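You operate a simulated robot arm through the tools that you are given. There is no shell and no other tool.

Carry out the task below with a simulated robot arm. There is one attempt and no reset: what you move stays moved.

Task
Put things in order on the room end of the short table. At the end: the silver padlock from the room end of the short table stands on top of the brown tape roll; the white filter from the room end of the short table stands where the teal wind-up lamp stood; the teal wind-up lamp from the room end of the short table stands where the blue water canister stood; the blue water canister stands on top of the cream card pack; whatever was shut is shut again. Leave all else as you found it, and nothing knocked over.

Only the result counts: the job must be done as asked and must still hold three seconds after the hand-in. Knocking over, shifting, dropping, spilling or breaking anything else fails it.

Robot
A 7-joint arm with a two-finger parallel gripper, fixed in place. Base frame: the origin is on the floor under the middle of its stand, x ahead of it, y to its left, z up; the work surface is at about z = 740. Readings come in mm, degrees, newtons and seconds.
With the tool pointing down near the work surface it reaches from about 300 to 680 mm from the base axis. Its first joint turns from -66.0 to 66.0 degrees. Payload 1.57 kg.
The TCP is the grasp point between the finger pads, 30 mm short of the fingertips. In the tool frame z runs along the fingers and y along their closing line. Largest opening 110 mm; finger width 24, thickness 12; the body of the gripper, 48 by 112 mm, starts 78 mm behind the TCP.
Orientation is that of the tool frame in the base frame, as [roll, pitch, yaw] about the fixed x, y, z axes, in that order (R = Rz(yaw) Ry(pitch) Rx(roll)). With the fingers straight down and closing along the base's y, the tool's x points along the base's -x, its y along +y and its z along -z.

Tools
- The arm moves only by the tool drive_tool. Its argument "increments" is a list of rows, each a list of 3 entries, a list of its own where there are three numbers: the shift along the tool's x, y, z in mm, then the turn, a rotation vector about the tool's x, y, z in degrees, then the opening, from 0 (shut) to 1 (fully open). In form: [[[x, y, z], [ax, ay, az], claw], ...]. A call has 1 to 20 rows; each row shifts and turns the commanded pose from where the row before left it, along the tool's axes as they then stand. Rows are played at 5 a second. More than 50 mm and 8.6 degrees between two rows, or a gripper value outside its range, and nothing of the call is played. Where a pose cannot be reached the arm comes as near as it can. A force on the tool above 40 N (or 10 N above the force at the start of the call, whichever is more), or a blocked arm, ends the call early, and 0.2 s more pass. Each finger travels about 108 mm/s and halts on what it meets, pressing with about 20 N; the grip force reading is that of the motor and also rises with nothing between the fingers. The clock runs only during rows and for 0.2 s after the last one: add rows that do not move to give the fingers time. The reply holds the time, the measured pose of the TCP, the force on the tool along the base axes, the opening and the grip force, in the units named above and with some noise, with the torque about the TCP (base axes, N m) and any sound that the robot's microphone picked up, and new pictures: "views" is both (left out), scene, wrist or none.
- Cameras (640 x 400 px; columns grow to the right, rows downward): "scene" is fixed at [147, -387, 1390.1]; the picture's right is [0.90, -0.43, 0.00], its down [-0.30, -0.63, -0.72] and it looks along [0.31, 0.65, -0.70] (base axes); focal length 374 px, centre (320, 200). "wrist" rides on the gripper at [70, 16, -141] in the tool frame; the picture's right is [-0.23, 0.97, 0.00], its down [-0.86, -0.20, -0.48] and it looks along [-0.47, -0.11, 0.88] (tool axes); focal length 222 px, centre (320, 200). There is no depth. A picture from a camera that has moved, and an enlarged one, comes with that camera's place and axes in the base frame and with its lens.
- zoom(camera, box): a new picture of the part [left, top, right, bottom] of that camera's present view, enlarged. It takes no simulated time.
- close_job(): hands the job in; it is judged then, once.

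Nothing tells you positions but the pictures and the camera data. Unless the task says otherwise, let go and move clear before handing in.

The tools are called after "Request:" as a command line: name --argument value ..., lists and objects as JSON in quotes. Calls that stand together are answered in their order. drive_tool: Moves the arm, as the interface text tells. Its arguments: {"type":"object","properties":{"increments":{"type":"array"},"views":{"type":"string","enum":["both","scene","wrist","none"]}},"required":["increments"]} The other tools are called the same way: zoom (camera, box) takes an enlarged picture of a part of a camera's view; close_job () hands the job in.

At the start:

```text
t: 0.0
ee_pos: [350.5, 243.9, 991.2]
ee_rot: [-180.0, -0.1, -180.0]
contact_force: [0.1, -0.1, -0.3]
wrist_torque: [0.01, 0.0, -0.01]
gripper_width: 110.3
grip_force: 0.1
```

scene: 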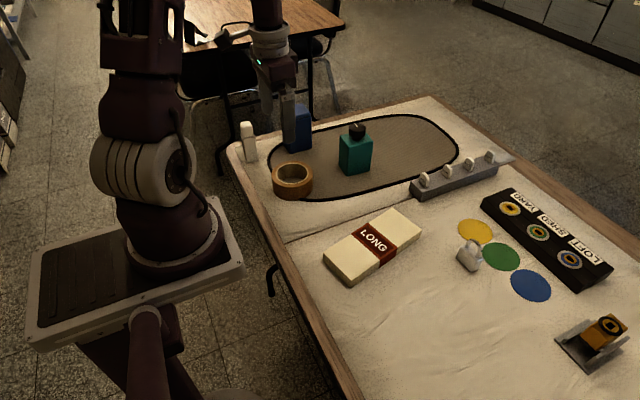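
wrist: 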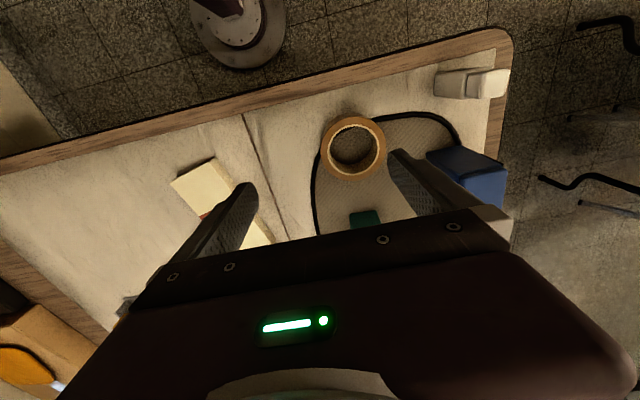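

I see a table with a brown tape roll, a teal lamp, a blue canister (behind the gripper), a white filter at the far corner, a cream card pack, a silver padlock-like object, colored discs and other items. I'll zoom in first to identify everything.

Request:
zoom --camera "scene" --box '[220, 80, 420, 210]'

Request:
zoom --camera "scene" --box '[400, 140, 640, 290]'

Request:
zoom --camera "scene" --box '[300, 190, 500, 310]'

Request:
zoom --camera "scene" --box '[480, 250, 640, 400]'

Request:
zoom --camera "wrist" --box '[280, 40, 540, 240]'

```text
3.08 times, centred on (320, 145) of scene
camera zoom: at [147.0, -387.0, 1390.1], right [0.9, -0.43, 0.0], down [-0.3, -0.63, -0.72], along [0.31, 0.65, -0.7], focal length 1151 px, centre (320, 369)
```

zoom: 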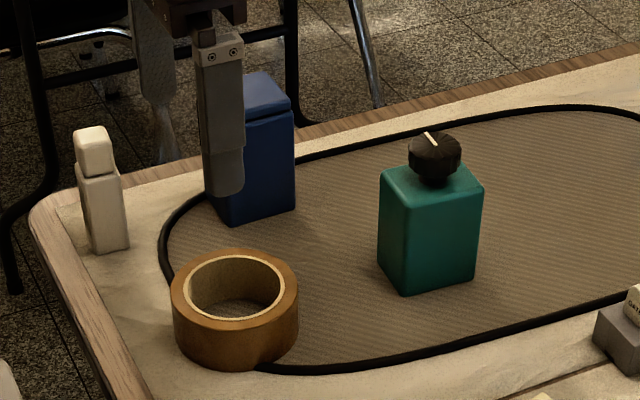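

```text
2.67 times, centred on (520, 215) of scene
camera zoom: at [147.0, -387.0, 1390.1], right [0.9, -0.43, 0.0], down [-0.3, -0.63, -0.72], along [0.31, 0.65, -0.7], focal length 998 px, centre (-213, 160)
```

zoom: 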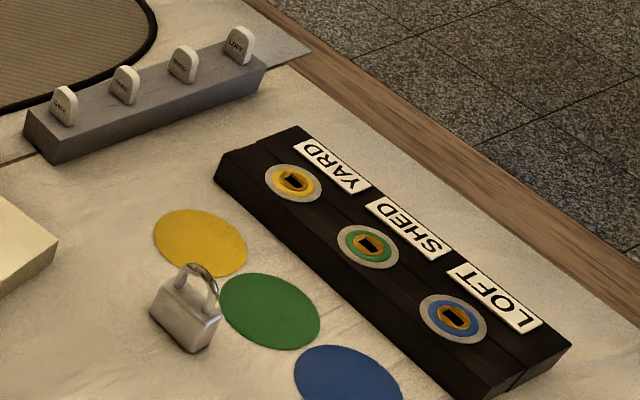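

```text
3.20 times, centred on (400, 250) of scene
camera zoom: at [147.0, -387.0, 1390.1], right [0.9, -0.43, 0.0], down [-0.3, -0.63, -0.72], along [0.31, 0.65, -0.7], focal length 1197 px, centre (64, 40)
```

zoom: 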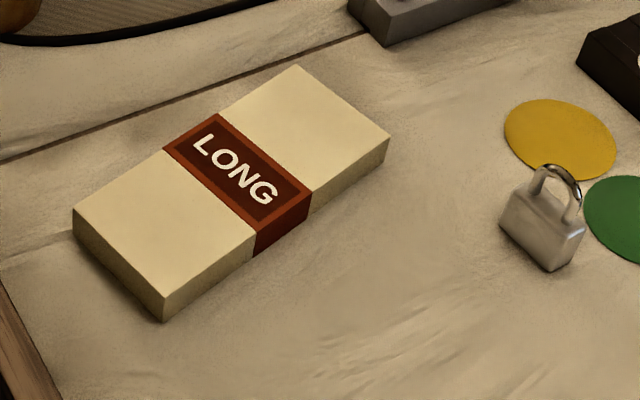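

```text
2.67 times, centred on (560, 325) of scene
camera zoom: at [147.0, -387.0, 1390.1], right [0.9, -0.43, 0.0], down [-0.3, -0.63, -0.72], along [0.31, 0.65, -0.7], focal length 998 px, centre (-320, -133)
```

zoom: 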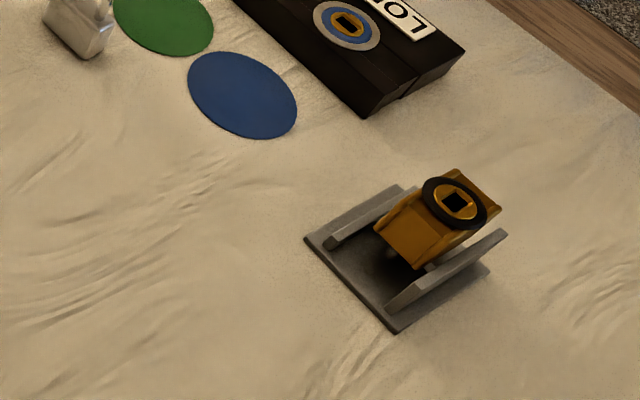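

```text
2.00 times, centred on (410, 140) of wrist
camera zoom: at [279.4, 261.3, 1132.1], right [0.23, 0.97, 0.0], down [0.86, -0.2, 0.48], along [0.47, -0.11, -0.88], focal length 444 px, centre (140, 320)
```

zoom: 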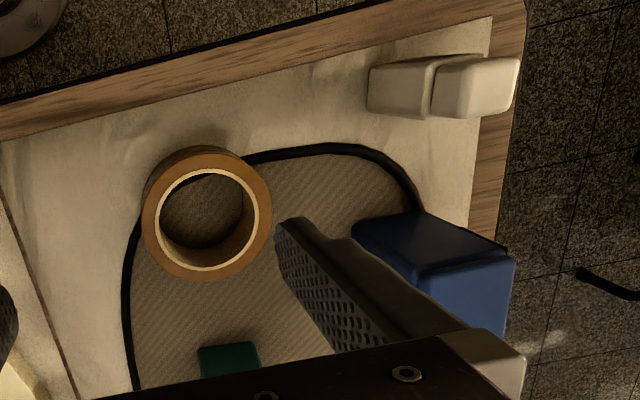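

I can see all the named objects on the table; now I'll zoom tighter to measure the exact corners of each.

Request:
zoom --camera "scene" --box '[448, 230, 496, 278]'

Request:
zoom --camera "scene" --box '[320, 110, 400, 180]'

Request:
zoom --camera "scene" --box '[230, 90, 330, 170]'

Request:
zoom --camera "scene" --box '[260, 150, 330, 210]'

Request:
zoom --camera "scene" --box '[315, 200, 430, 295]'

Request:
zoom --camera "scene" --box '[400, 140, 520, 210]'

```text
8.33 times, centred on (472, 254) of scene
camera zoom: at [147.0, -387.0, 1390.1], right [0.9, -0.43, 0.0], down [-0.3, -0.63, -0.72], along [0.31, 0.65, -0.7], focal length 3118 px, centre (-947, -250)
```

zoom: 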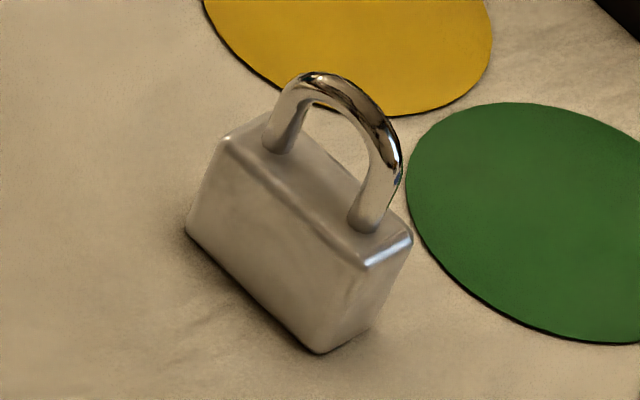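

```text
5.71 times, centred on (360, 145) of scene
camera zoom: at [147.0, -387.0, 1390.1], right [0.9, -0.43, 0.0], down [-0.3, -0.63, -0.72], along [0.31, 0.65, -0.7], focal length 2138 px, centre (91, 514)
```

zoom: 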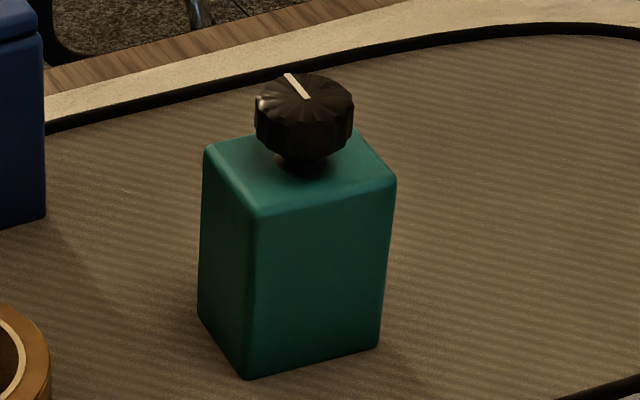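

```text
5.00 times, centred on (280, 130) of scene
camera zoom: at [147.0, -387.0, 1390.1], right [0.9, -0.43, 0.0], down [-0.3, -0.63, -0.72], along [0.31, 0.65, -0.7], focal length 1871 px, centre (520, 550)
```

zoom: 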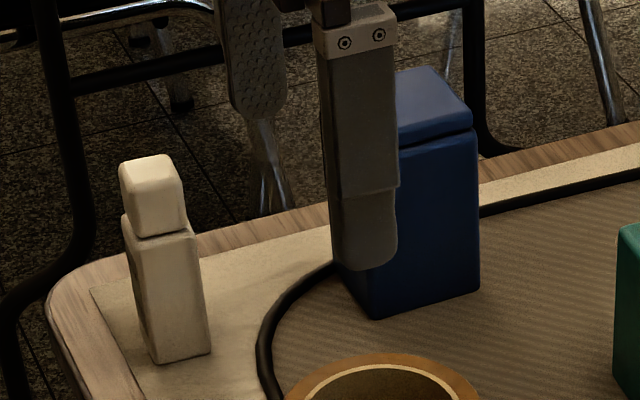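

```text
6.67 times, centred on (295, 180) of scene
camera zoom: at [147.0, -387.0, 1390.1], right [0.9, -0.43, 0.0], down [-0.3, -0.63, -0.72], along [0.31, 0.65, -0.7], focal length 2494 px, centre (487, 333)
```

zoom: 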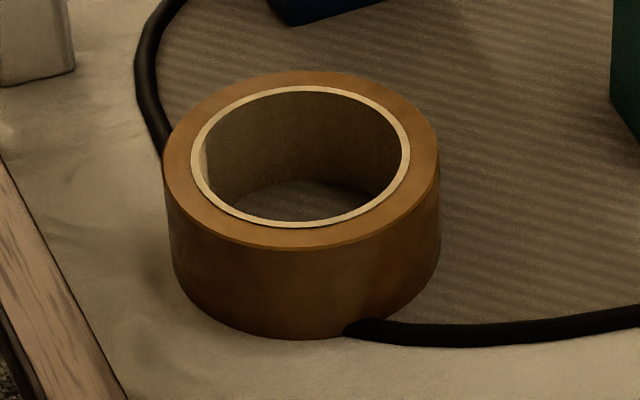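

```text
4.21 times, centred on (372, 248) of scene
camera zoom: at [147.0, -387.0, 1390.1], right [0.9, -0.43, 0.0], down [-0.3, -0.63, -0.72], along [0.31, 0.65, -0.7], focal length 1575 px, centre (99, 0)
```

zoom: 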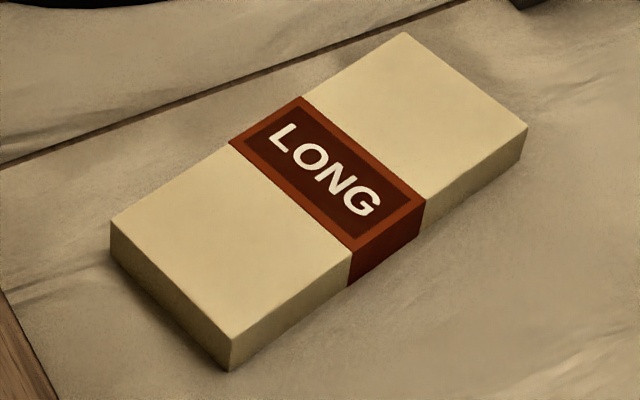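

```text
5.33 times, centred on (460, 175) of scene
camera zoom: at [147.0, -387.0, 1390.1], right [0.9, -0.43, 0.0], down [-0.3, -0.63, -0.72], along [0.31, 0.65, -0.7], focal length 1995 px, centre (-427, 333)
```

zoom: 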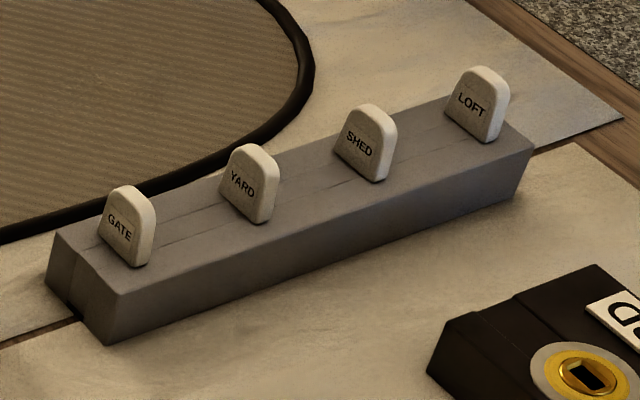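

The scene camera model checks out against the fingertip (projected where expected). By my estimates: canister ≈(477,455), lamp ≈(578,296), filter ≈(335,458), tape roll ≈(394,293) with an open hole ~75 mm wide, padlock ≈(636,-90), card pack centre ≈(476,31). I'll move the arm forward, high up, to unveil the canister and see from the wrist.

Request:
drive_tool --increments '[[[-30, 11, 0], [0, 0, 0], 1], [[-30, 11, 0], [0, 0, 0], 1], [[-30, 11, 0], [0, 0, 0], 1], [[-30, 11, 0], [0, 0, 0], 1], [[-30, 11, 0], [0, 0, 0], 1], [[0, 0, 0], [0, 0, 0], 1]]' --views "both"

```text
t: 1.4
ee_pos: [501.4, 298.2, 990.4]
ee_rot: [180.0, 0.0, -180.0]
contact_force: [0.9, 0.8, 0.0]
wrist_torque: [0.01, 0.04, -0.01]
gripper_width: 110.1
grip_force: 0.1
camera wrist: at [430.6, 315.9, 1132.4], right [0.23, 0.97, 0.0], down [0.86, -0.2, 0.48], along [0.47, -0.11, -0.88], focal length 222 px, centre (320, 200)
```

scene: 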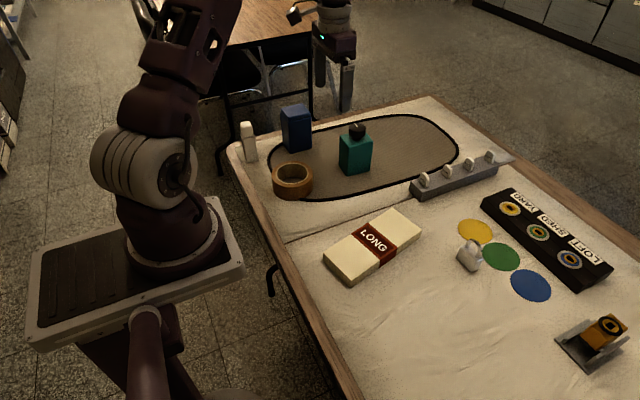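
wrist: 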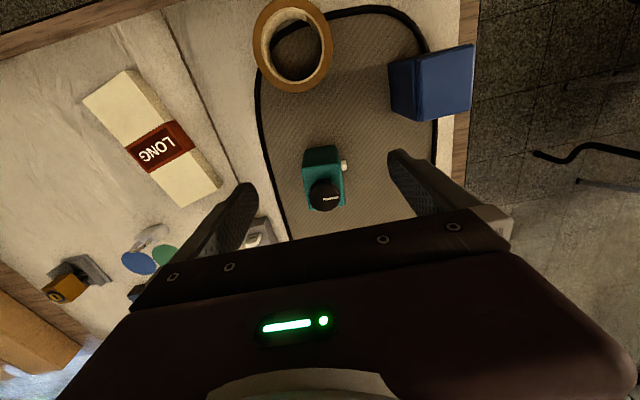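

Request:
zoom --camera "scene" --box '[265, 95, 335, 165]'

Request:
zoom --camera "scene" --box '[225, 110, 275, 170]'

Request:
zoom --camera "wrist" --box '[240, 0, 480, 150]'

Request:
zoom --camera "wrist" --box '[280, 120, 400, 230]'

```text
5.71 times, centred on (300, 130) of scene
camera zoom: at [147.0, -387.0, 1390.1], right [0.9, -0.43, 0.0], down [-0.3, -0.63, -0.72], along [0.31, 0.65, -0.7], focal length 2138 px, centre (434, 600)
```

zoom: 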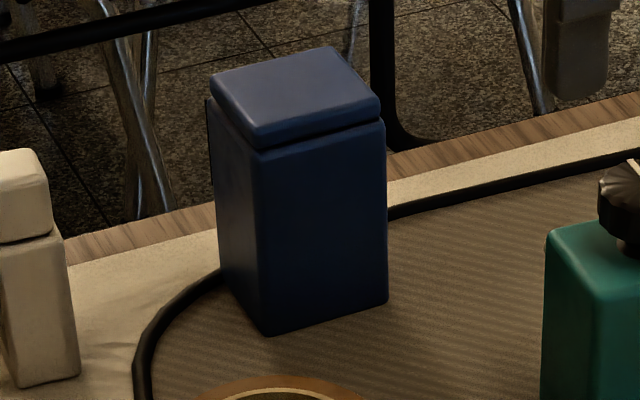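

```text
6.67 times, centred on (250, 140) of scene
camera zoom: at [147.0, -387.0, 1390.1], right [0.9, -0.43, 0.0], down [-0.3, -0.63, -0.72], along [0.31, 0.65, -0.7], focal length 2494 px, centre (787, 600)
```

zoom: 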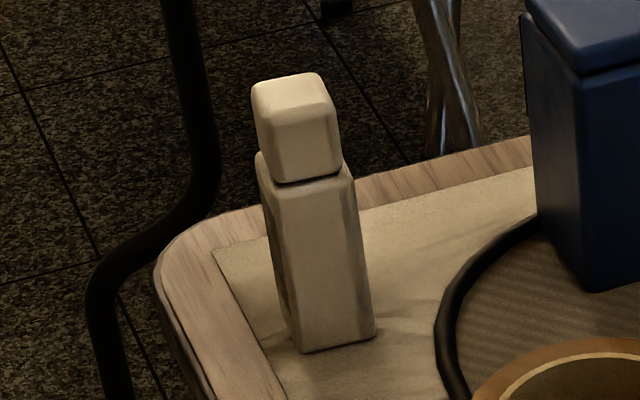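

```text
2.67 times, centred on (360, 75) of wrist
camera zoom: at [430.6, 315.9, 1132.4], right [0.23, 0.97, 0.0], down [0.86, -0.2, 0.48], along [0.47, -0.11, -0.88], focal length 592 px, centre (213, 533)
```

zoom: 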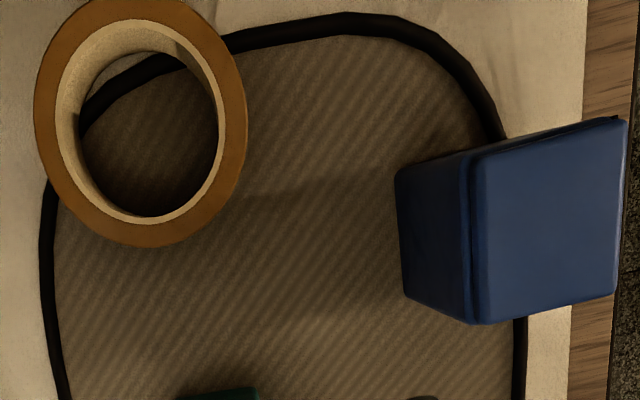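

```text
3.64 times, centred on (340, 175) of wrist
camera zoom: at [430.6, 315.9, 1132.4], right [0.23, 0.97, 0.0], down [0.86, -0.2, 0.48], along [0.47, -0.11, -0.88], focal length 808 px, centre (247, 291)
```

zoom: 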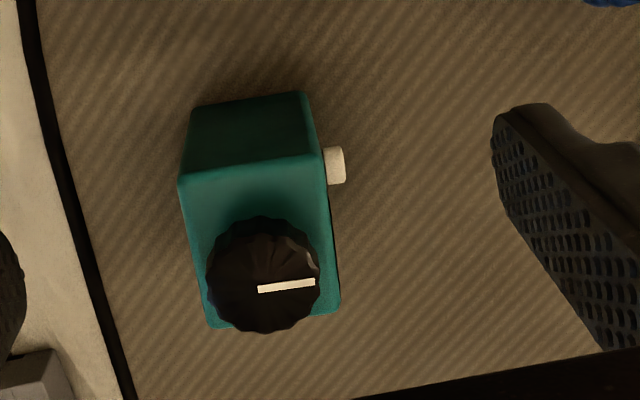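

I notice a small white button on the lamp's +y side and something at the canister's upper -x edge. I'll look closer before choosing grips.

Request:
zoom --camera "wrist" --box '[380, 30, 480, 130]'

Request:
zoom --camera "scene" --box '[280, 98, 316, 130]'

Request:
zoom --camera "wrist" --box '[0, 180, 300, 330]'

```text
4.00 times, centred on (430, 80) of wrist
camera zoom: at [430.6, 315.9, 1132.4], right [0.23, 0.97, 0.0], down [0.86, -0.2, 0.48], along [0.47, -0.11, -0.88], focal length 888 px, centre (-120, 680)
```

zoom: 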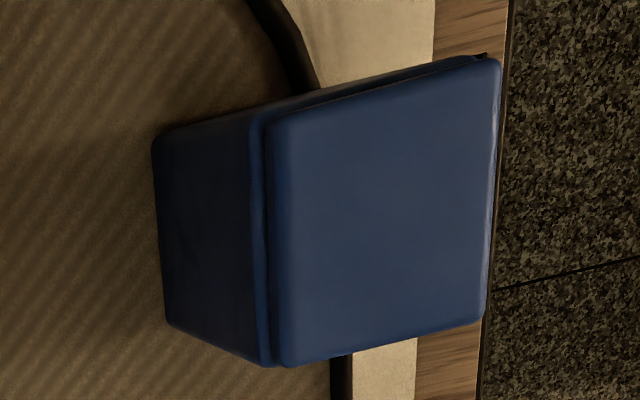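

```text
12.50 times, centred on (298, 114) of scene
camera zoom: at [147.0, -387.0, 1390.1], right [0.9, -0.43, 0.0], down [-0.3, -0.63, -0.72], along [0.31, 0.65, -0.7], focal length 4677 px, centre (595, 1275)
```

zoom: 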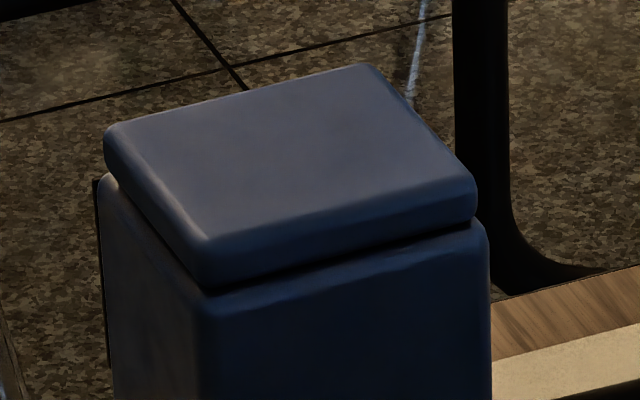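

```text
2.13 times, centred on (150, 255) of wrist
camera zoom: at [430.6, 315.9, 1132.4], right [0.23, 0.97, 0.0], down [0.86, -0.2, 0.48], along [0.47, -0.11, -0.88], focal length 474 px, centre (683, 83)
```

zoom: 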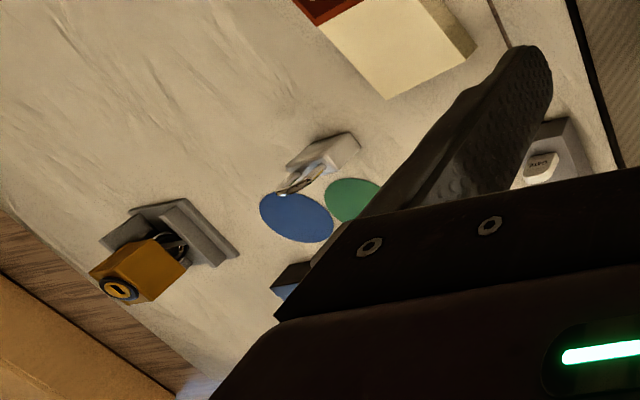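

Request:
zoom --camera "scene" --box '[300, 50, 370, 120]'

Request:
zoom --camera "scene" --box '[330, 85, 370, 120]'

```text
5.71 times, centred on (335, 85) of scene
camera zoom: at [147.0, -387.0, 1390.1], right [0.9, -0.43, 0.0], down [-0.3, -0.63, -0.72], along [0.31, 0.65, -0.7], focal length 2138 px, centre (234, 857)
```

zoom: 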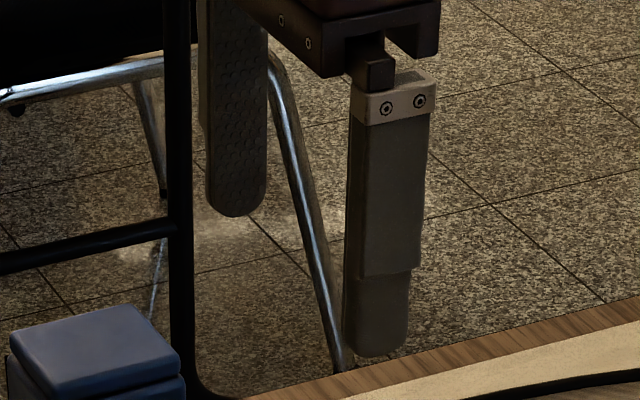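

```text
11.43 times, centred on (350, 102) of scene
camera zoom: at [147.0, -387.0, 1390.1], right [0.9, -0.43, 0.0], down [-0.3, -0.63, -0.72], along [0.31, 0.65, -0.7], focal length 4276 px, centre (-23, 1314)
```

zoom: 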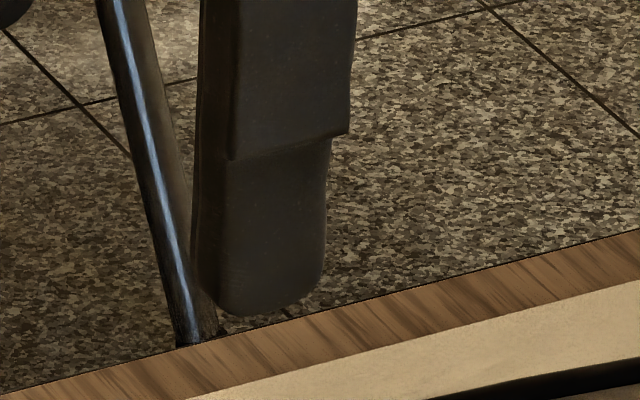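

Refining the camera calibration with the fingertip, I place the canister at about (468,448), x-width ~66 mm, lid top ≈ z 861. A dark feature sits on its back face, so I'll grip across x. I'll move above it and turn the tool 90° so the tool x points to -y.

Request:
drive_tool --increments '[[[8, 38, 0], [0, 0, 0], 1], [[8, 38, 0], [0, 0, 0], 1], [[8, 37, 0], [0, 0, 0], 1], [[9, 37, 0], [0, 0, 0], 1], [[0, 0, 0], [0, 0, -8.5], 1], [[0, 0, 0], [0, 0, -8.5], 1], [[0, 0, 0], [0, 0, -8.5], 1], [[0, 0, 0], [0, 0, -8.5], 1], [[0, 0, 0], [0, 0, -8.5], 1], [[0, 0, 0], [0, 0, -8.5], 1], [[0, 0, 0], [0, 0, -8.5], 1], [[0, 0, 0], [0, 0, -8.5], 1], [[0, 0, 0], [0, 0, -8.5], 1], [[0, 0, 0], [0, 0, -8.5], 1], [[0, 0, 0], [0, 0, -5], 1], [[0, 0, 0], [0, 0, 0], 1]]' --views "both"

```text
t: 4.8
ee_pos: [466.7, 447.9, 992.0]
ee_rot: [179.9, 0.0, -89.9]
contact_force: [-0.6, -0.3, 0.1]
wrist_torque: [0.01, -0.01, 0.0]
gripper_width: 109.7
grip_force: 0.2
camera wrist: at [449.9, 380.3, 1132.0], right [-0.97, 0.23, 0.0], down [0.2, 0.86, 0.48], along [0.11, 0.47, -0.88], focal length 222 px, centre (320, 200)
```

scene: 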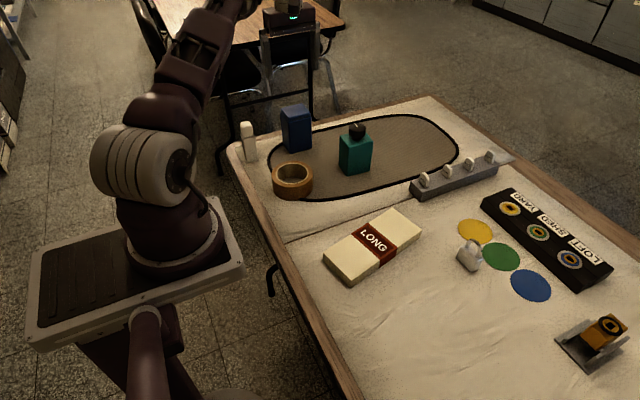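
wrist: 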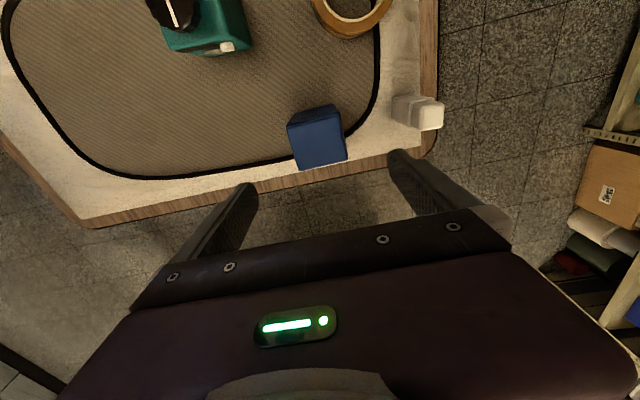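

Request:
zoom --camera "wrist" --box '[270, 80, 370, 190]'

Request:
zoom --camera "wrist" --box '[130, 0, 270, 80]'

Request:
zoom --camera "wrist" --box '[370, 80, 460, 150]'

```text
3.64 times, centred on (320, 135) of wrist
camera zoom: at [449.9, 380.3, 1132.0], right [-0.97, 0.23, 0.0], down [0.2, 0.86, 0.48], along [0.11, 0.47, -0.88], focal length 808 px, centre (320, 436)
```

zoom: 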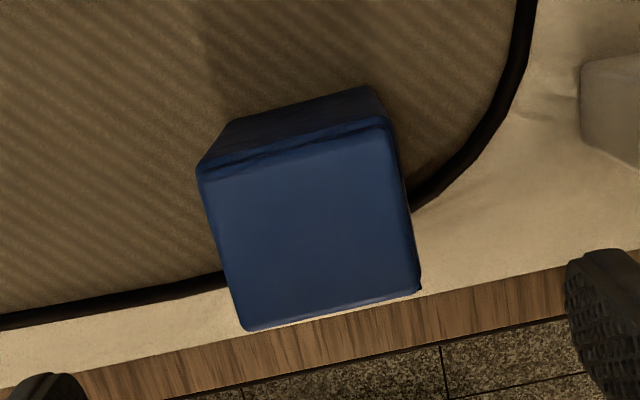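

```text
4.57 times, centred on (200, 40) of wrist
camera zoom: at [449.9, 380.3, 1132.0], right [-0.97, 0.23, 0.0], down [0.2, 0.86, 0.48], along [0.11, 0.47, -0.88], focal length 1015 px, centre (869, 931)
```

zoom: 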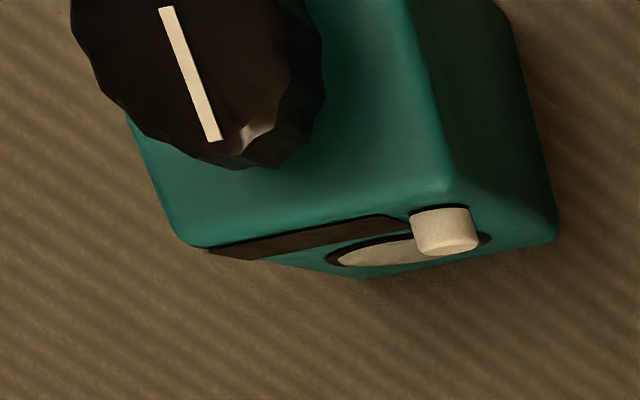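

```text
5.71 times, centred on (415, 115) of wrist
camera zoom: at [449.9, 380.3, 1132.0], right [-0.97, 0.23, 0.0], down [0.2, 0.86, 0.48], along [0.11, 0.47, -0.88], focal length 1269 px, centre (-223, 686)
```

zoom: 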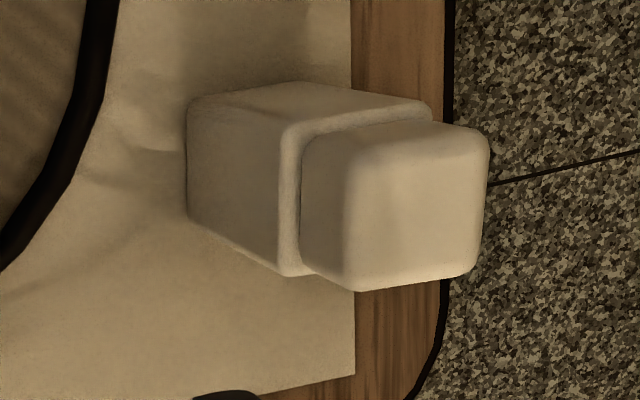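

The lid triangulates to (467.8, 447), right under the TCP. The lamp has a front panel with a dial and button on its +y face, which confirms gripping it across x later. Descending straight down to z=800 over the canister with fingers open.

Request:
drive_tool --increments '[[[0, -1, 30], [0, 0, 0], 1], [[0, 0, 30], [0, 0, 0], 1], [[0, 0, 30], [0, 0, 0], 1], [[0, 0, 30], [0, 0, 0], 1], [[0, 0, 25], [0, 0, 0], 1], [[0, 0, 25], [0, 0, 0], 1], [[0, 0, 22], [0, 0, 0], 1], [[0, 0, 0], [0, 0, 0], 1]]' --views "both"

```text
t: 6.6
ee_pos: [467.5, 447.7, 798.9]
ee_rot: [-180.0, 0.0, -90.0]
contact_force: [-0.3, 0.3, 0.3]
wrist_torque: [0.04, -0.05, 0.0]
gripper_width: 109.9
grip_force: 0.1
camera wrist: at [450.2, 379.8, 939.9], right [-0.97, 0.23, 0.0], down [0.2, 0.85, 0.48], along [0.11, 0.47, -0.88], focal length 222 px, centre (320, 200)
```

scene: 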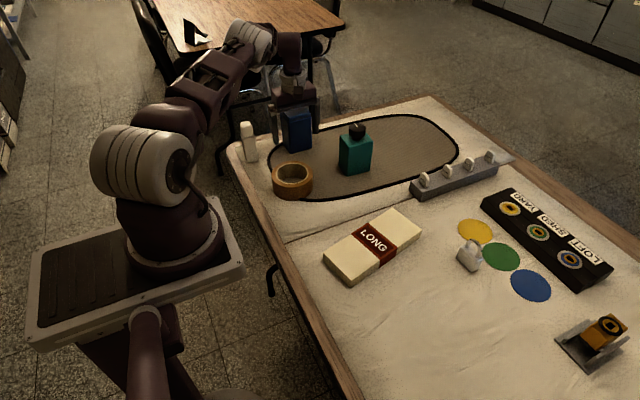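
wrist: 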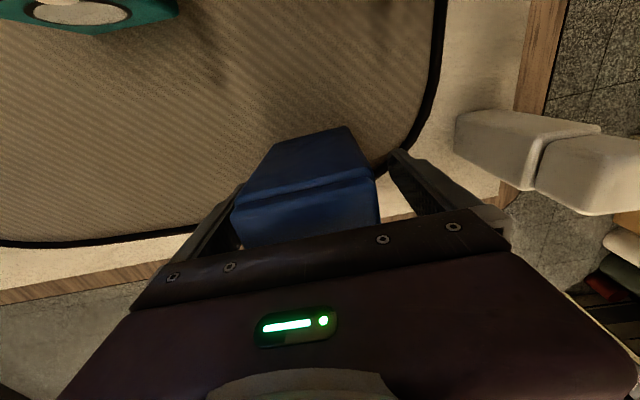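

The canister is between the fingers with clear room. Closing the gripper gradually.

Request:
drive_tool --increments '[[[0, 0, 0], [0, 0, 0], 0.75], [[0, 0, 0], [0, 0, 0], 0.66], [[0, 0, 0], [0, 0, 0], 0.62], [[0, 0, 0], [0, 0, 0], 0.58], [[0, 0, 0], [0, 0, 0], 0.5], [[0, 0, 0], [0, 0, 0], 0.3], [[0, 0, 0], [0, 0, 0], 0.3]]' --views "wrist"

```text
t: 8.2
ee_pos: [467.2, 447.7, 799.1]
ee_rot: [-180.0, 0.0, -90.0]
contact_force: [1.8, -1.1, 1.1]
wrist_torque: [0.06, -0.01, -0.06]
gripper_width: 70.0
grip_force: 19.5
camera wrist: at [450.4, 379.7, 940.2], right [-0.97, 0.23, 0.0], down [0.2, 0.86, 0.48], along [0.11, 0.47, -0.88], focal length 222 px, centre (320, 200)
```

wrist: 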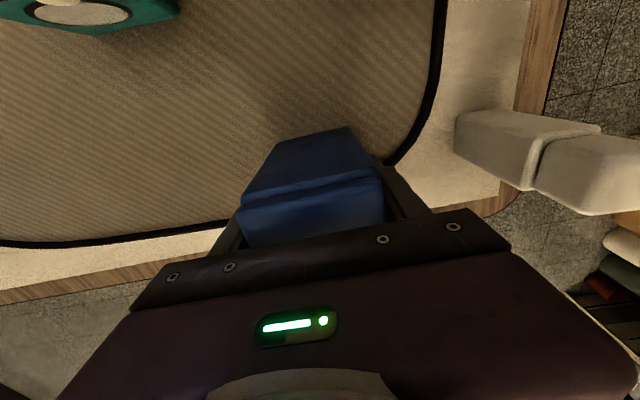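

Gripped at 70 mm width. Lifting gently a little to check weight and hold.

Request:
drive_tool --increments '[[[0, 0, -3], [0, 0, 0], 0.3], [[0, 0, -5], [0, 0, 0], 0.3], [[0, 0, -8], [0, 0, 0], 0.3], [[0, 0, -10], [0, 0, 0], 0.3], [[0, 0, 0], [0, 0, 0], 0.3]]' --views "both"

```text
t: 9.4
ee_pos: [467.9, 445.3, 824.5]
ee_rot: [179.9, 0.0, -90.0]
contact_force: [0.7, -0.3, -3.3]
wrist_torque: [-0.01, -0.02, -0.03]
gripper_width: 69.8
grip_force: 19.9
camera wrist: at [450.8, 379.4, 965.9], right [-0.97, 0.23, 0.0], down [0.2, 0.86, 0.48], along [0.11, 0.47, -0.88], focal length 222 px, centre (320, 200)
```

scene: 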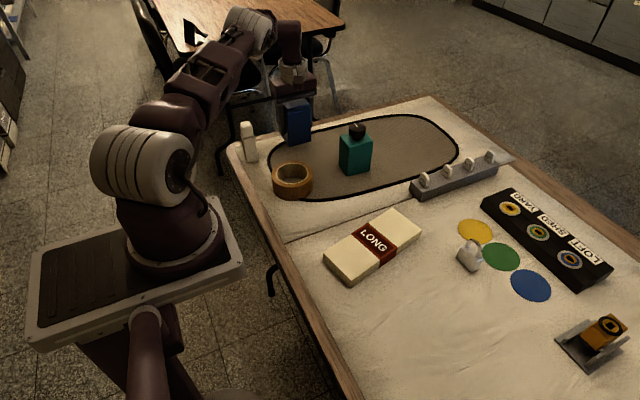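
wrist: 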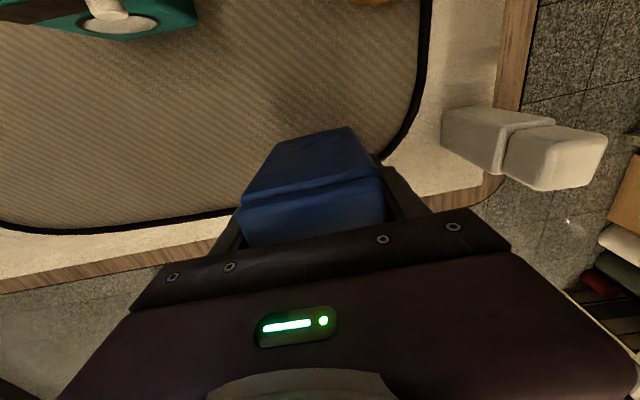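

Canister is held firmly, ~0.35 kg. Lifting higher and carrying it over to the card pack at about (472, 28).

Request:
drive_tool --increments '[[[0, 0, -25], [0, 0, 0], 0.3], [[0, 0, -30], [0, 0, 0], 0.3], [[0, 0, -30], [0, 0, 0], 0.3], [[0, 0, -30], [0, 0, 0], 0.3], [[0, 0, -15], [0, 0, 0], 0.3], [[10, 0, 0], [0, 0, 0], 0.3], [[20, 0, 0], [0, 0, 0], 0.3], [[30, 0, 0], [0, 0, 0], 0.3], [[35, -1, 0], [0, 0, 0], 0.3], [[35, -1, 0], [0, 0, 0], 0.3], [[35, -1, 0], [0, 0, 0], 0.3], [[35, -1, 0], [0, 0, 0], 0.3], [[35, 0, 0], [0, 0, 0], 0.3], [[35, 0, 0], [0, 0, 0], 0.3], [[35, 0, 0], [0, 0, 0], 0.3], [[35, 0, 0], [0, 0, 0], 0.3], [[35, 0, 0], [0, 0, 0], 0.3], [[25, 0, 0], [0, 0, 0], 0.3], [[15, 0, 0], [0, 0, 0], 0.3], [[0, 0, 0], [0, 0, 0], 0.3]]' --views "both"

```text
t: 13.6
ee_pos: [472.7, 32.8, 955.7]
ee_rot: [180.0, -0.1, -89.9]
contact_force: [-0.2, -0.6, -3.5]
wrist_torque: [0.01, 0.01, -0.02]
gripper_width: 69.7
grip_force: 19.9
camera wrist: at [455.1, -34.6, 1096.8], right [-0.97, 0.23, 0.0], down [0.2, 0.86, 0.48], along [0.11, 0.47, -0.88], focal length 222 px, centre (320, 200)
```

scene: 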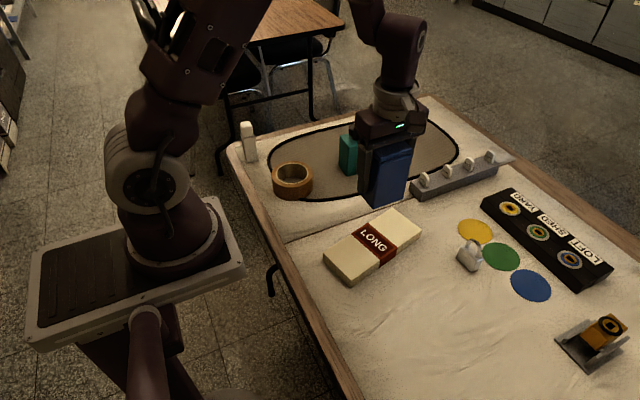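
wrist: 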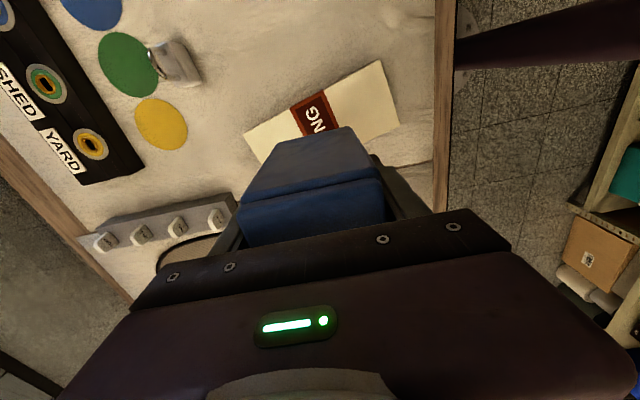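

Request:
zoom --camera "wrist" --box '[230, 45, 450, 175]'

Request:
zoom --camera "wrist" --box '[120, 20, 230, 100]'

Request:
zoom --camera "scene" --box '[310, 90, 450, 300]'

```text
2.91 times, centred on (340, 110) of wrist
camera zoom: at [455.1, -34.6, 1096.8], right [-0.97, 0.23, 0.0], down [0.2, 0.86, 0.48], along [0.11, 0.47, -0.88], focal length 646 px, centre (262, 462)
```

zoom: 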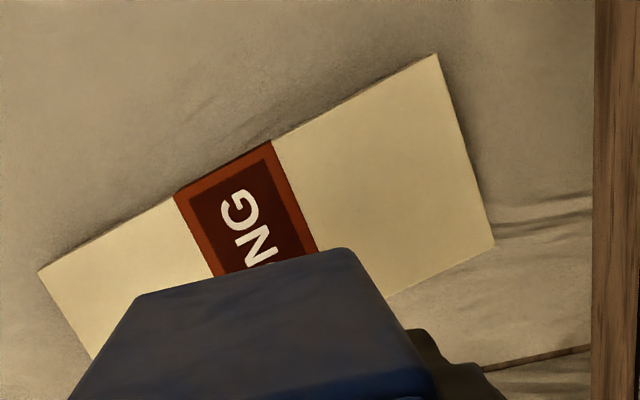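

```text
5.00 times, centred on (175, 60) of wrist
camera zoom: at [455.1, -34.6, 1096.8], right [-0.97, 0.23, 0.0], down [0.2, 0.86, 0.48], along [0.11, 0.47, -0.88], focal length 1111 px, centre (1045, 900)
```

zoom: 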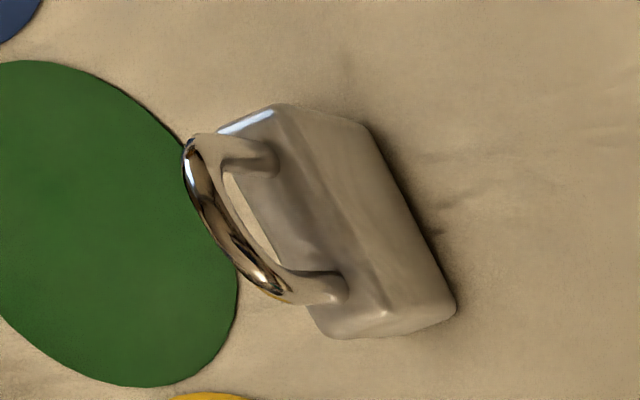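

```text
1.90 times, centred on (380, 195) of scene
camera zoom: at [147.0, -387.0, 1390.1], right [0.9, -0.43, 0.0], down [-0.3, -0.63, -0.72], along [0.31, 0.65, -0.7], focal length 713 px, centre (206, 210)
```

zoom: 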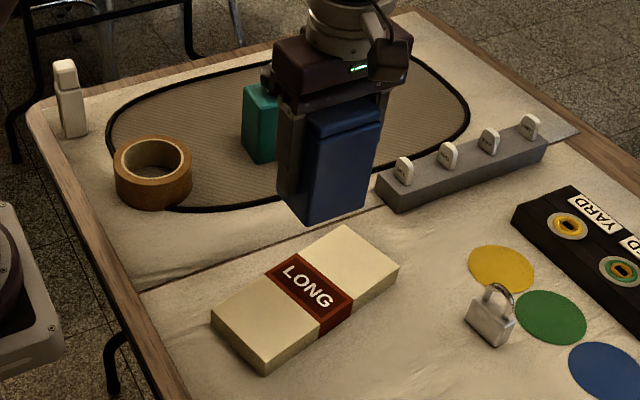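

The card pack centre triangulates to about (470, 28). Making the small correction and descending to about 14 mm above it.

Request:
drive_tool --increments '[[[4.5, 2.7, 0], [0, 0, 0], 0.3], [[0, 0, 25], [0, 0, 0], 0.3], [[0, 0, 30], [0, 0, 0], 0.3], [[0, 0, 30], [0, 0, 0], 0.3], [[0, 0, 20], [0, 0, 0], 0.3], [[0, 0, 12], [0, 0, 0], 0.3], [[0, 0, 0], [0, 0, 0], 0.3], [[0, 0, 0], [0, 0, 0], 0.3]]' --views "both"

```text
t: 15.4
ee_pos: [469.7, 28.5, 836.6]
ee_rot: [-180.0, -0.1, -89.9]
contact_force: [-0.7, 0.0, -3.8]
wrist_torque: [0.0, -0.01, 0.0]
gripper_width: 69.8
grip_force: 19.8
camera wrist: at [452.3, -39.4, 978.7], right [-0.97, 0.23, 0.0], down [0.2, 0.85, 0.48], along [0.11, 0.47, -0.88], focal length 222 px, centre (320, 200)
```

scene: 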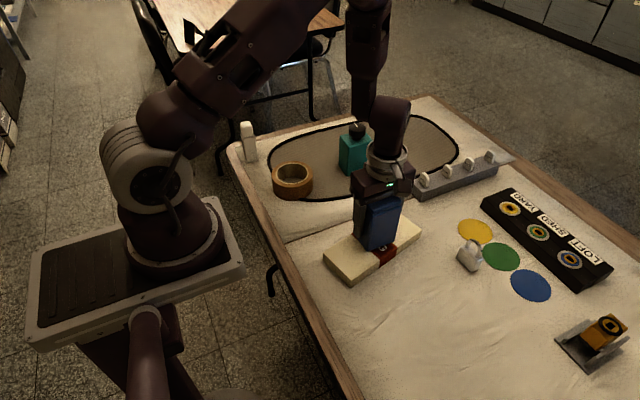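
wrist: 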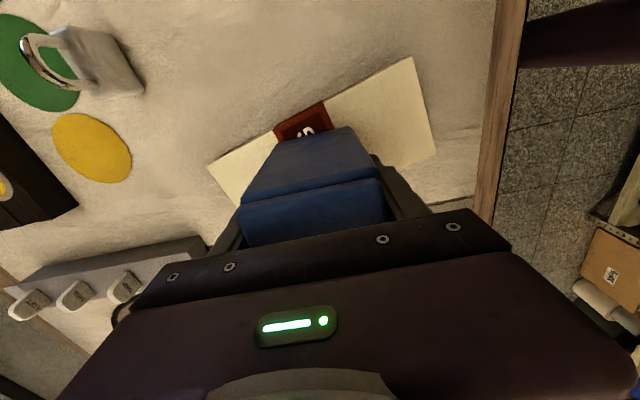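

Request:
zoom --camera "scene" --box '[315, 180, 435, 290]'

Request:
drive_tool --increments '[[[0, 0, 3], [0, 0, 0], 0.3], [[0, 0, 2], [0, 0, 0], 0.3], [[0, 0, 2], [0, 0, 0], 0.3], [[0, 0, 0], [0, 0, 0], 0.3]]' --views "scene"

```text
3.64 times, centred on (375, 235) of scene
camera zoom: at [147.0, -387.0, 1390.1], right [0.9, -0.43, 0.0], down [-0.3, -0.63, -0.72], along [0.31, 0.65, -0.7], focal length 1360 px, centre (120, 73)
```

zoom: 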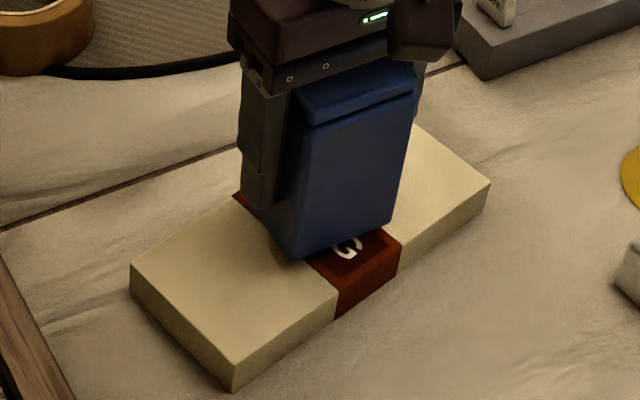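

```text
t: 16.4
ee_pos: [470.4, 29.1, 830.1]
ee_rot: [179.9, 0.0, -90.0]
contact_force: [0.4, 0.2, -2.9]
wrist_torque: [0.01, 0.03, 0.04]
gripper_width: 70.3
grip_force: 20.1
```

scene: 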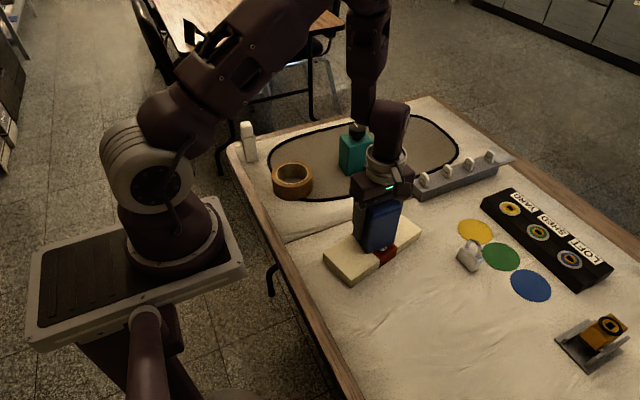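

No contact yet at z=830. Continuing downward in fine steps and watching the force.

Request:
drive_tool --increments '[[[0, 0, 1.5], [0, 0, 0], 0.3], [[0, 0, 1], [0, 0, 0], 0.3], [[0, 0, 1], [0, 0, 0], 0.3], [[0, 0, 0], [0, 0, 0], 0.3]]' --views "none"

```text
t: 17.4
ee_pos: [469.3, 28.7, 827.5]
ee_rot: [-179.9, 0.0, -90.0]
contact_force: [-1.7, 1.1, 18.9]
wrist_torque: [-0.02, 0.47, 0.05]
gripper_width: 69.9
grip_force: 20.1
```

Contact at z≈828. I'll back off about 1 mm to relieve the pressing force before releasing.

Request:
drive_tool --increments '[[[0, 0, -0.8], [0, 0, 0], 0.3], [[0, 0, 0], [0, 0, 0], 0.3]]' --views "both"

Request:
zoom --camera "scene" --box '[315, 180, 435, 290]'

```text
t: 18.0
ee_pos: [469.3, 29.4, 827.1]
ee_rot: [179.9, 0.1, -89.9]
contact_force: [1.9, -1.8, 0.0]
wrist_torque: [-0.12, -0.16, 0.02]
gripper_width: 70.1
grip_force: 20.2
camera wrist: at [452.0, -39.1, 969.0], right [-0.97, 0.23, 0.0], down [0.2, 0.85, 0.48], along [0.11, 0.47, -0.88], focal length 222 px, centre (320, 200)
```

scene: 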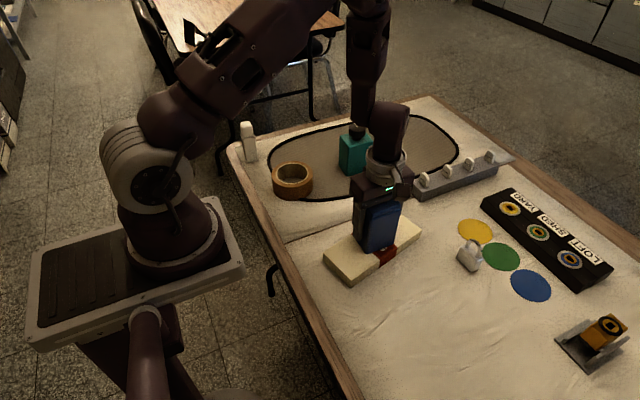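
wrist: 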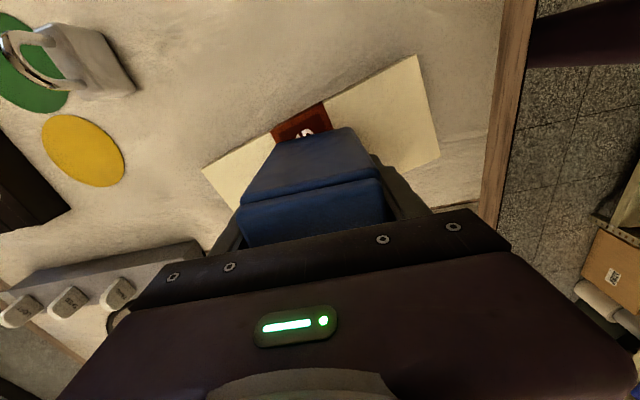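

```text
3.64 times, centred on (375, 235) of scene
camera zoom: at [147.0, -387.0, 1390.1], right [0.9, -0.43, 0.0], down [-0.3, -0.63, -0.72], along [0.31, 0.65, -0.7], focal length 1360 px, centre (120, 73)
```

zoom: 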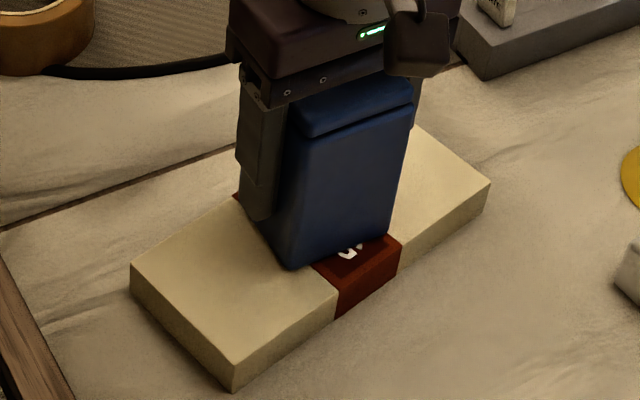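

Force ≈0, so the pack carries the canister. Releasing slowly and then rising straight up.

Request:
drive_tool --increments '[[[0, 0, 0], [0, 0, 0], 0.66], [[0, 0, 0], [0, 0, 0], 0.75], [[0, 0, 0], [0, 0, 0], 0.9], [[0, 0, 0], [0, 0, 0], 1], [[0, 0, 0], [0, 0, 0], 1]]' --views "both"

```text
t: 19.2
ee_pos: [468.2, 30.9, 828.1]
ee_rot: [-180.0, 0.1, -90.0]
contact_force: [0.0, -0.1, -0.3]
wrist_torque: [-0.02, 0.0, 0.02]
gripper_width: 109.9
grip_force: 0.1
camera wrist: at [452.1, -39.1, 969.3], right [-0.97, 0.23, 0.0], down [0.2, 0.86, 0.48], along [0.11, 0.47, -0.88], focal length 222 px, centre (320, 200)
```

scene: 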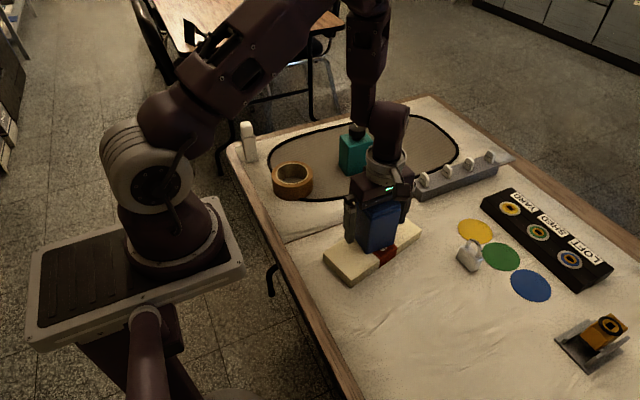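
wrist: 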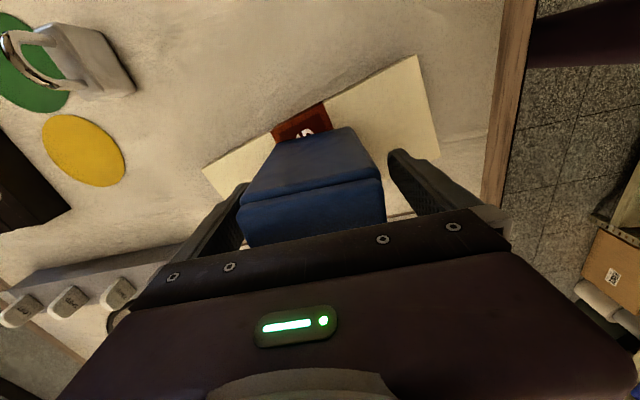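

Canister stands on the pack, released. Rising and moving over to the lamp for a closer look.

Request:
drive_tool --increments '[[[0, 0, -10], [0, 0, 0], 1], [[0, 0, -25], [0, 0, 0], 1], [[0, 0, -35], [0, 0, 0], 1], [[0, 0, -40], [0, 0, 0], 1], [[0, 0, -40], [0, 0, 0], 1], [[0, 0, -15], [0, 0, 0], 1], [[-32, -12, 0], [0, 0, 0], 1], [[-32, -13, 0], [0, 0, 0], 1], [[-32, -13, 0], [0, 0, 0], 1], [[-32, -13, 0], [0, 0, 0], 1], [[-32, -13, 0], [0, 0, 0], 1], [[-32, -13, 0], [0, 0, 0], 1], [[-32, -12, 0], [0, 0, 0], 1], [[-32, -12, 0], [0, 0, 0], 1], [[0, 0, 0], [0, 0, 5.9], 1], [[0, 0, 0], [0, 0, 0], 1]]' --views "both"

```text
t: 22.6
ee_pos: [570.2, 284.2, 992.7]
ee_rot: [-179.9, 0.1, -96.0]
contact_force: [0.6, 0.4, 0.0]
wrist_torque: [-0.02, -0.01, -0.02]
gripper_width: 110.1
grip_force: 0.1
camera wrist: at [545.9, 218.6, 1134.6], right [-0.94, 0.33, 0.0], down [0.29, 0.83, 0.48], along [0.16, 0.45, -0.88], focal length 222 px, centre (320, 200)
```

scene: 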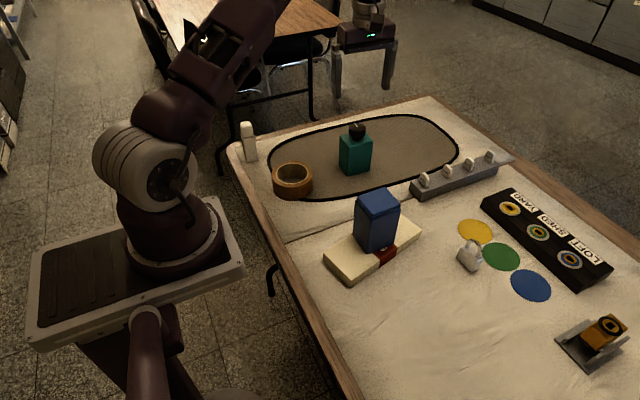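
wrist: 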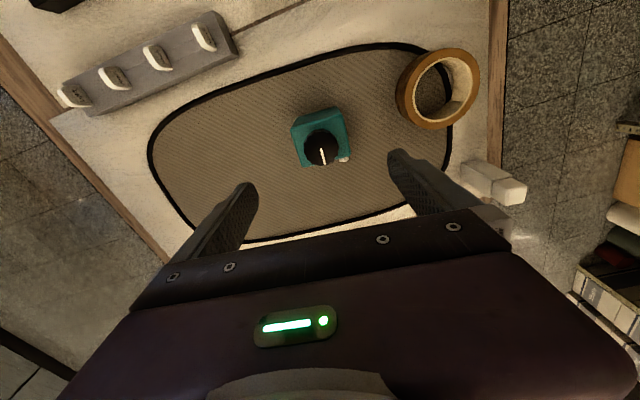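

Request:
zoom --camera "wrist" --box '[270, 90, 370, 180]'

Request:
zoom --camera "wrist" --box '[380, 30, 500, 150]'

Request:
zoom --camera "scene" --box '[315, 180, 435, 290]'

```text
4.44 times, centred on (320, 135) of wrist
camera zoom: at [545.9, 218.6, 1134.6], right [-0.94, 0.33, 0.0], down [0.29, 0.83, 0.48], along [0.16, 0.45, -0.88], focal length 987 px, centre (320, 489)
```

zoom: 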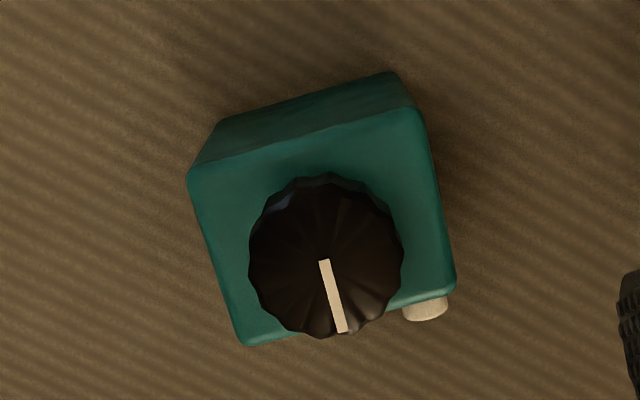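

```text
3.33 times, centred on (440, 90) of wrist
camera zoom: at [545.9, 218.6, 1134.6], right [-0.94, 0.33, 0.0], down [0.29, 0.83, 0.48], along [0.16, 0.45, -0.88], focal length 740 px, centre (-80, 567)
```

zoom: 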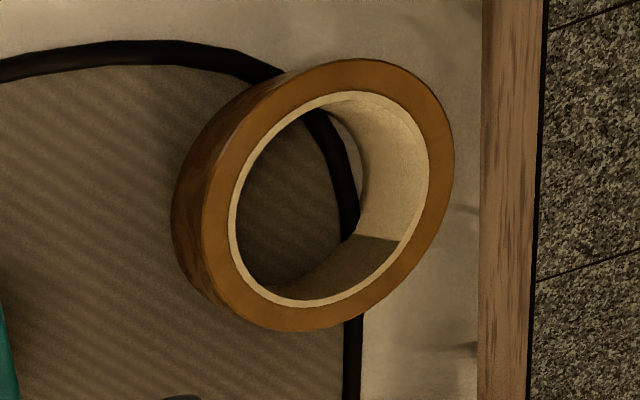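

```text
3.64 times, centred on (375, 235) of scene
camera zoom: at [147.0, -387.0, 1390.1], right [0.9, -0.43, 0.0], down [-0.3, -0.63, -0.72], along [0.31, 0.65, -0.7], focal length 1360 px, centre (120, 73)
```

zoom: 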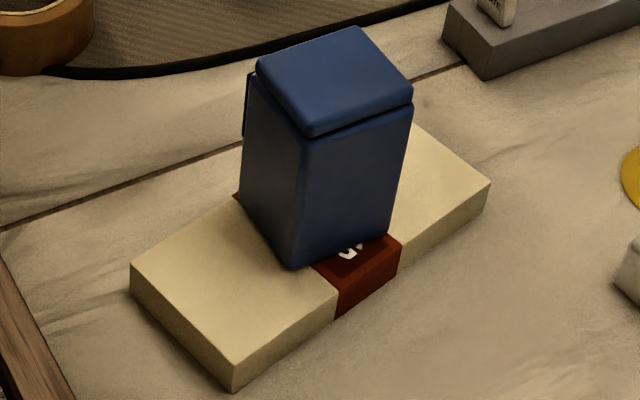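

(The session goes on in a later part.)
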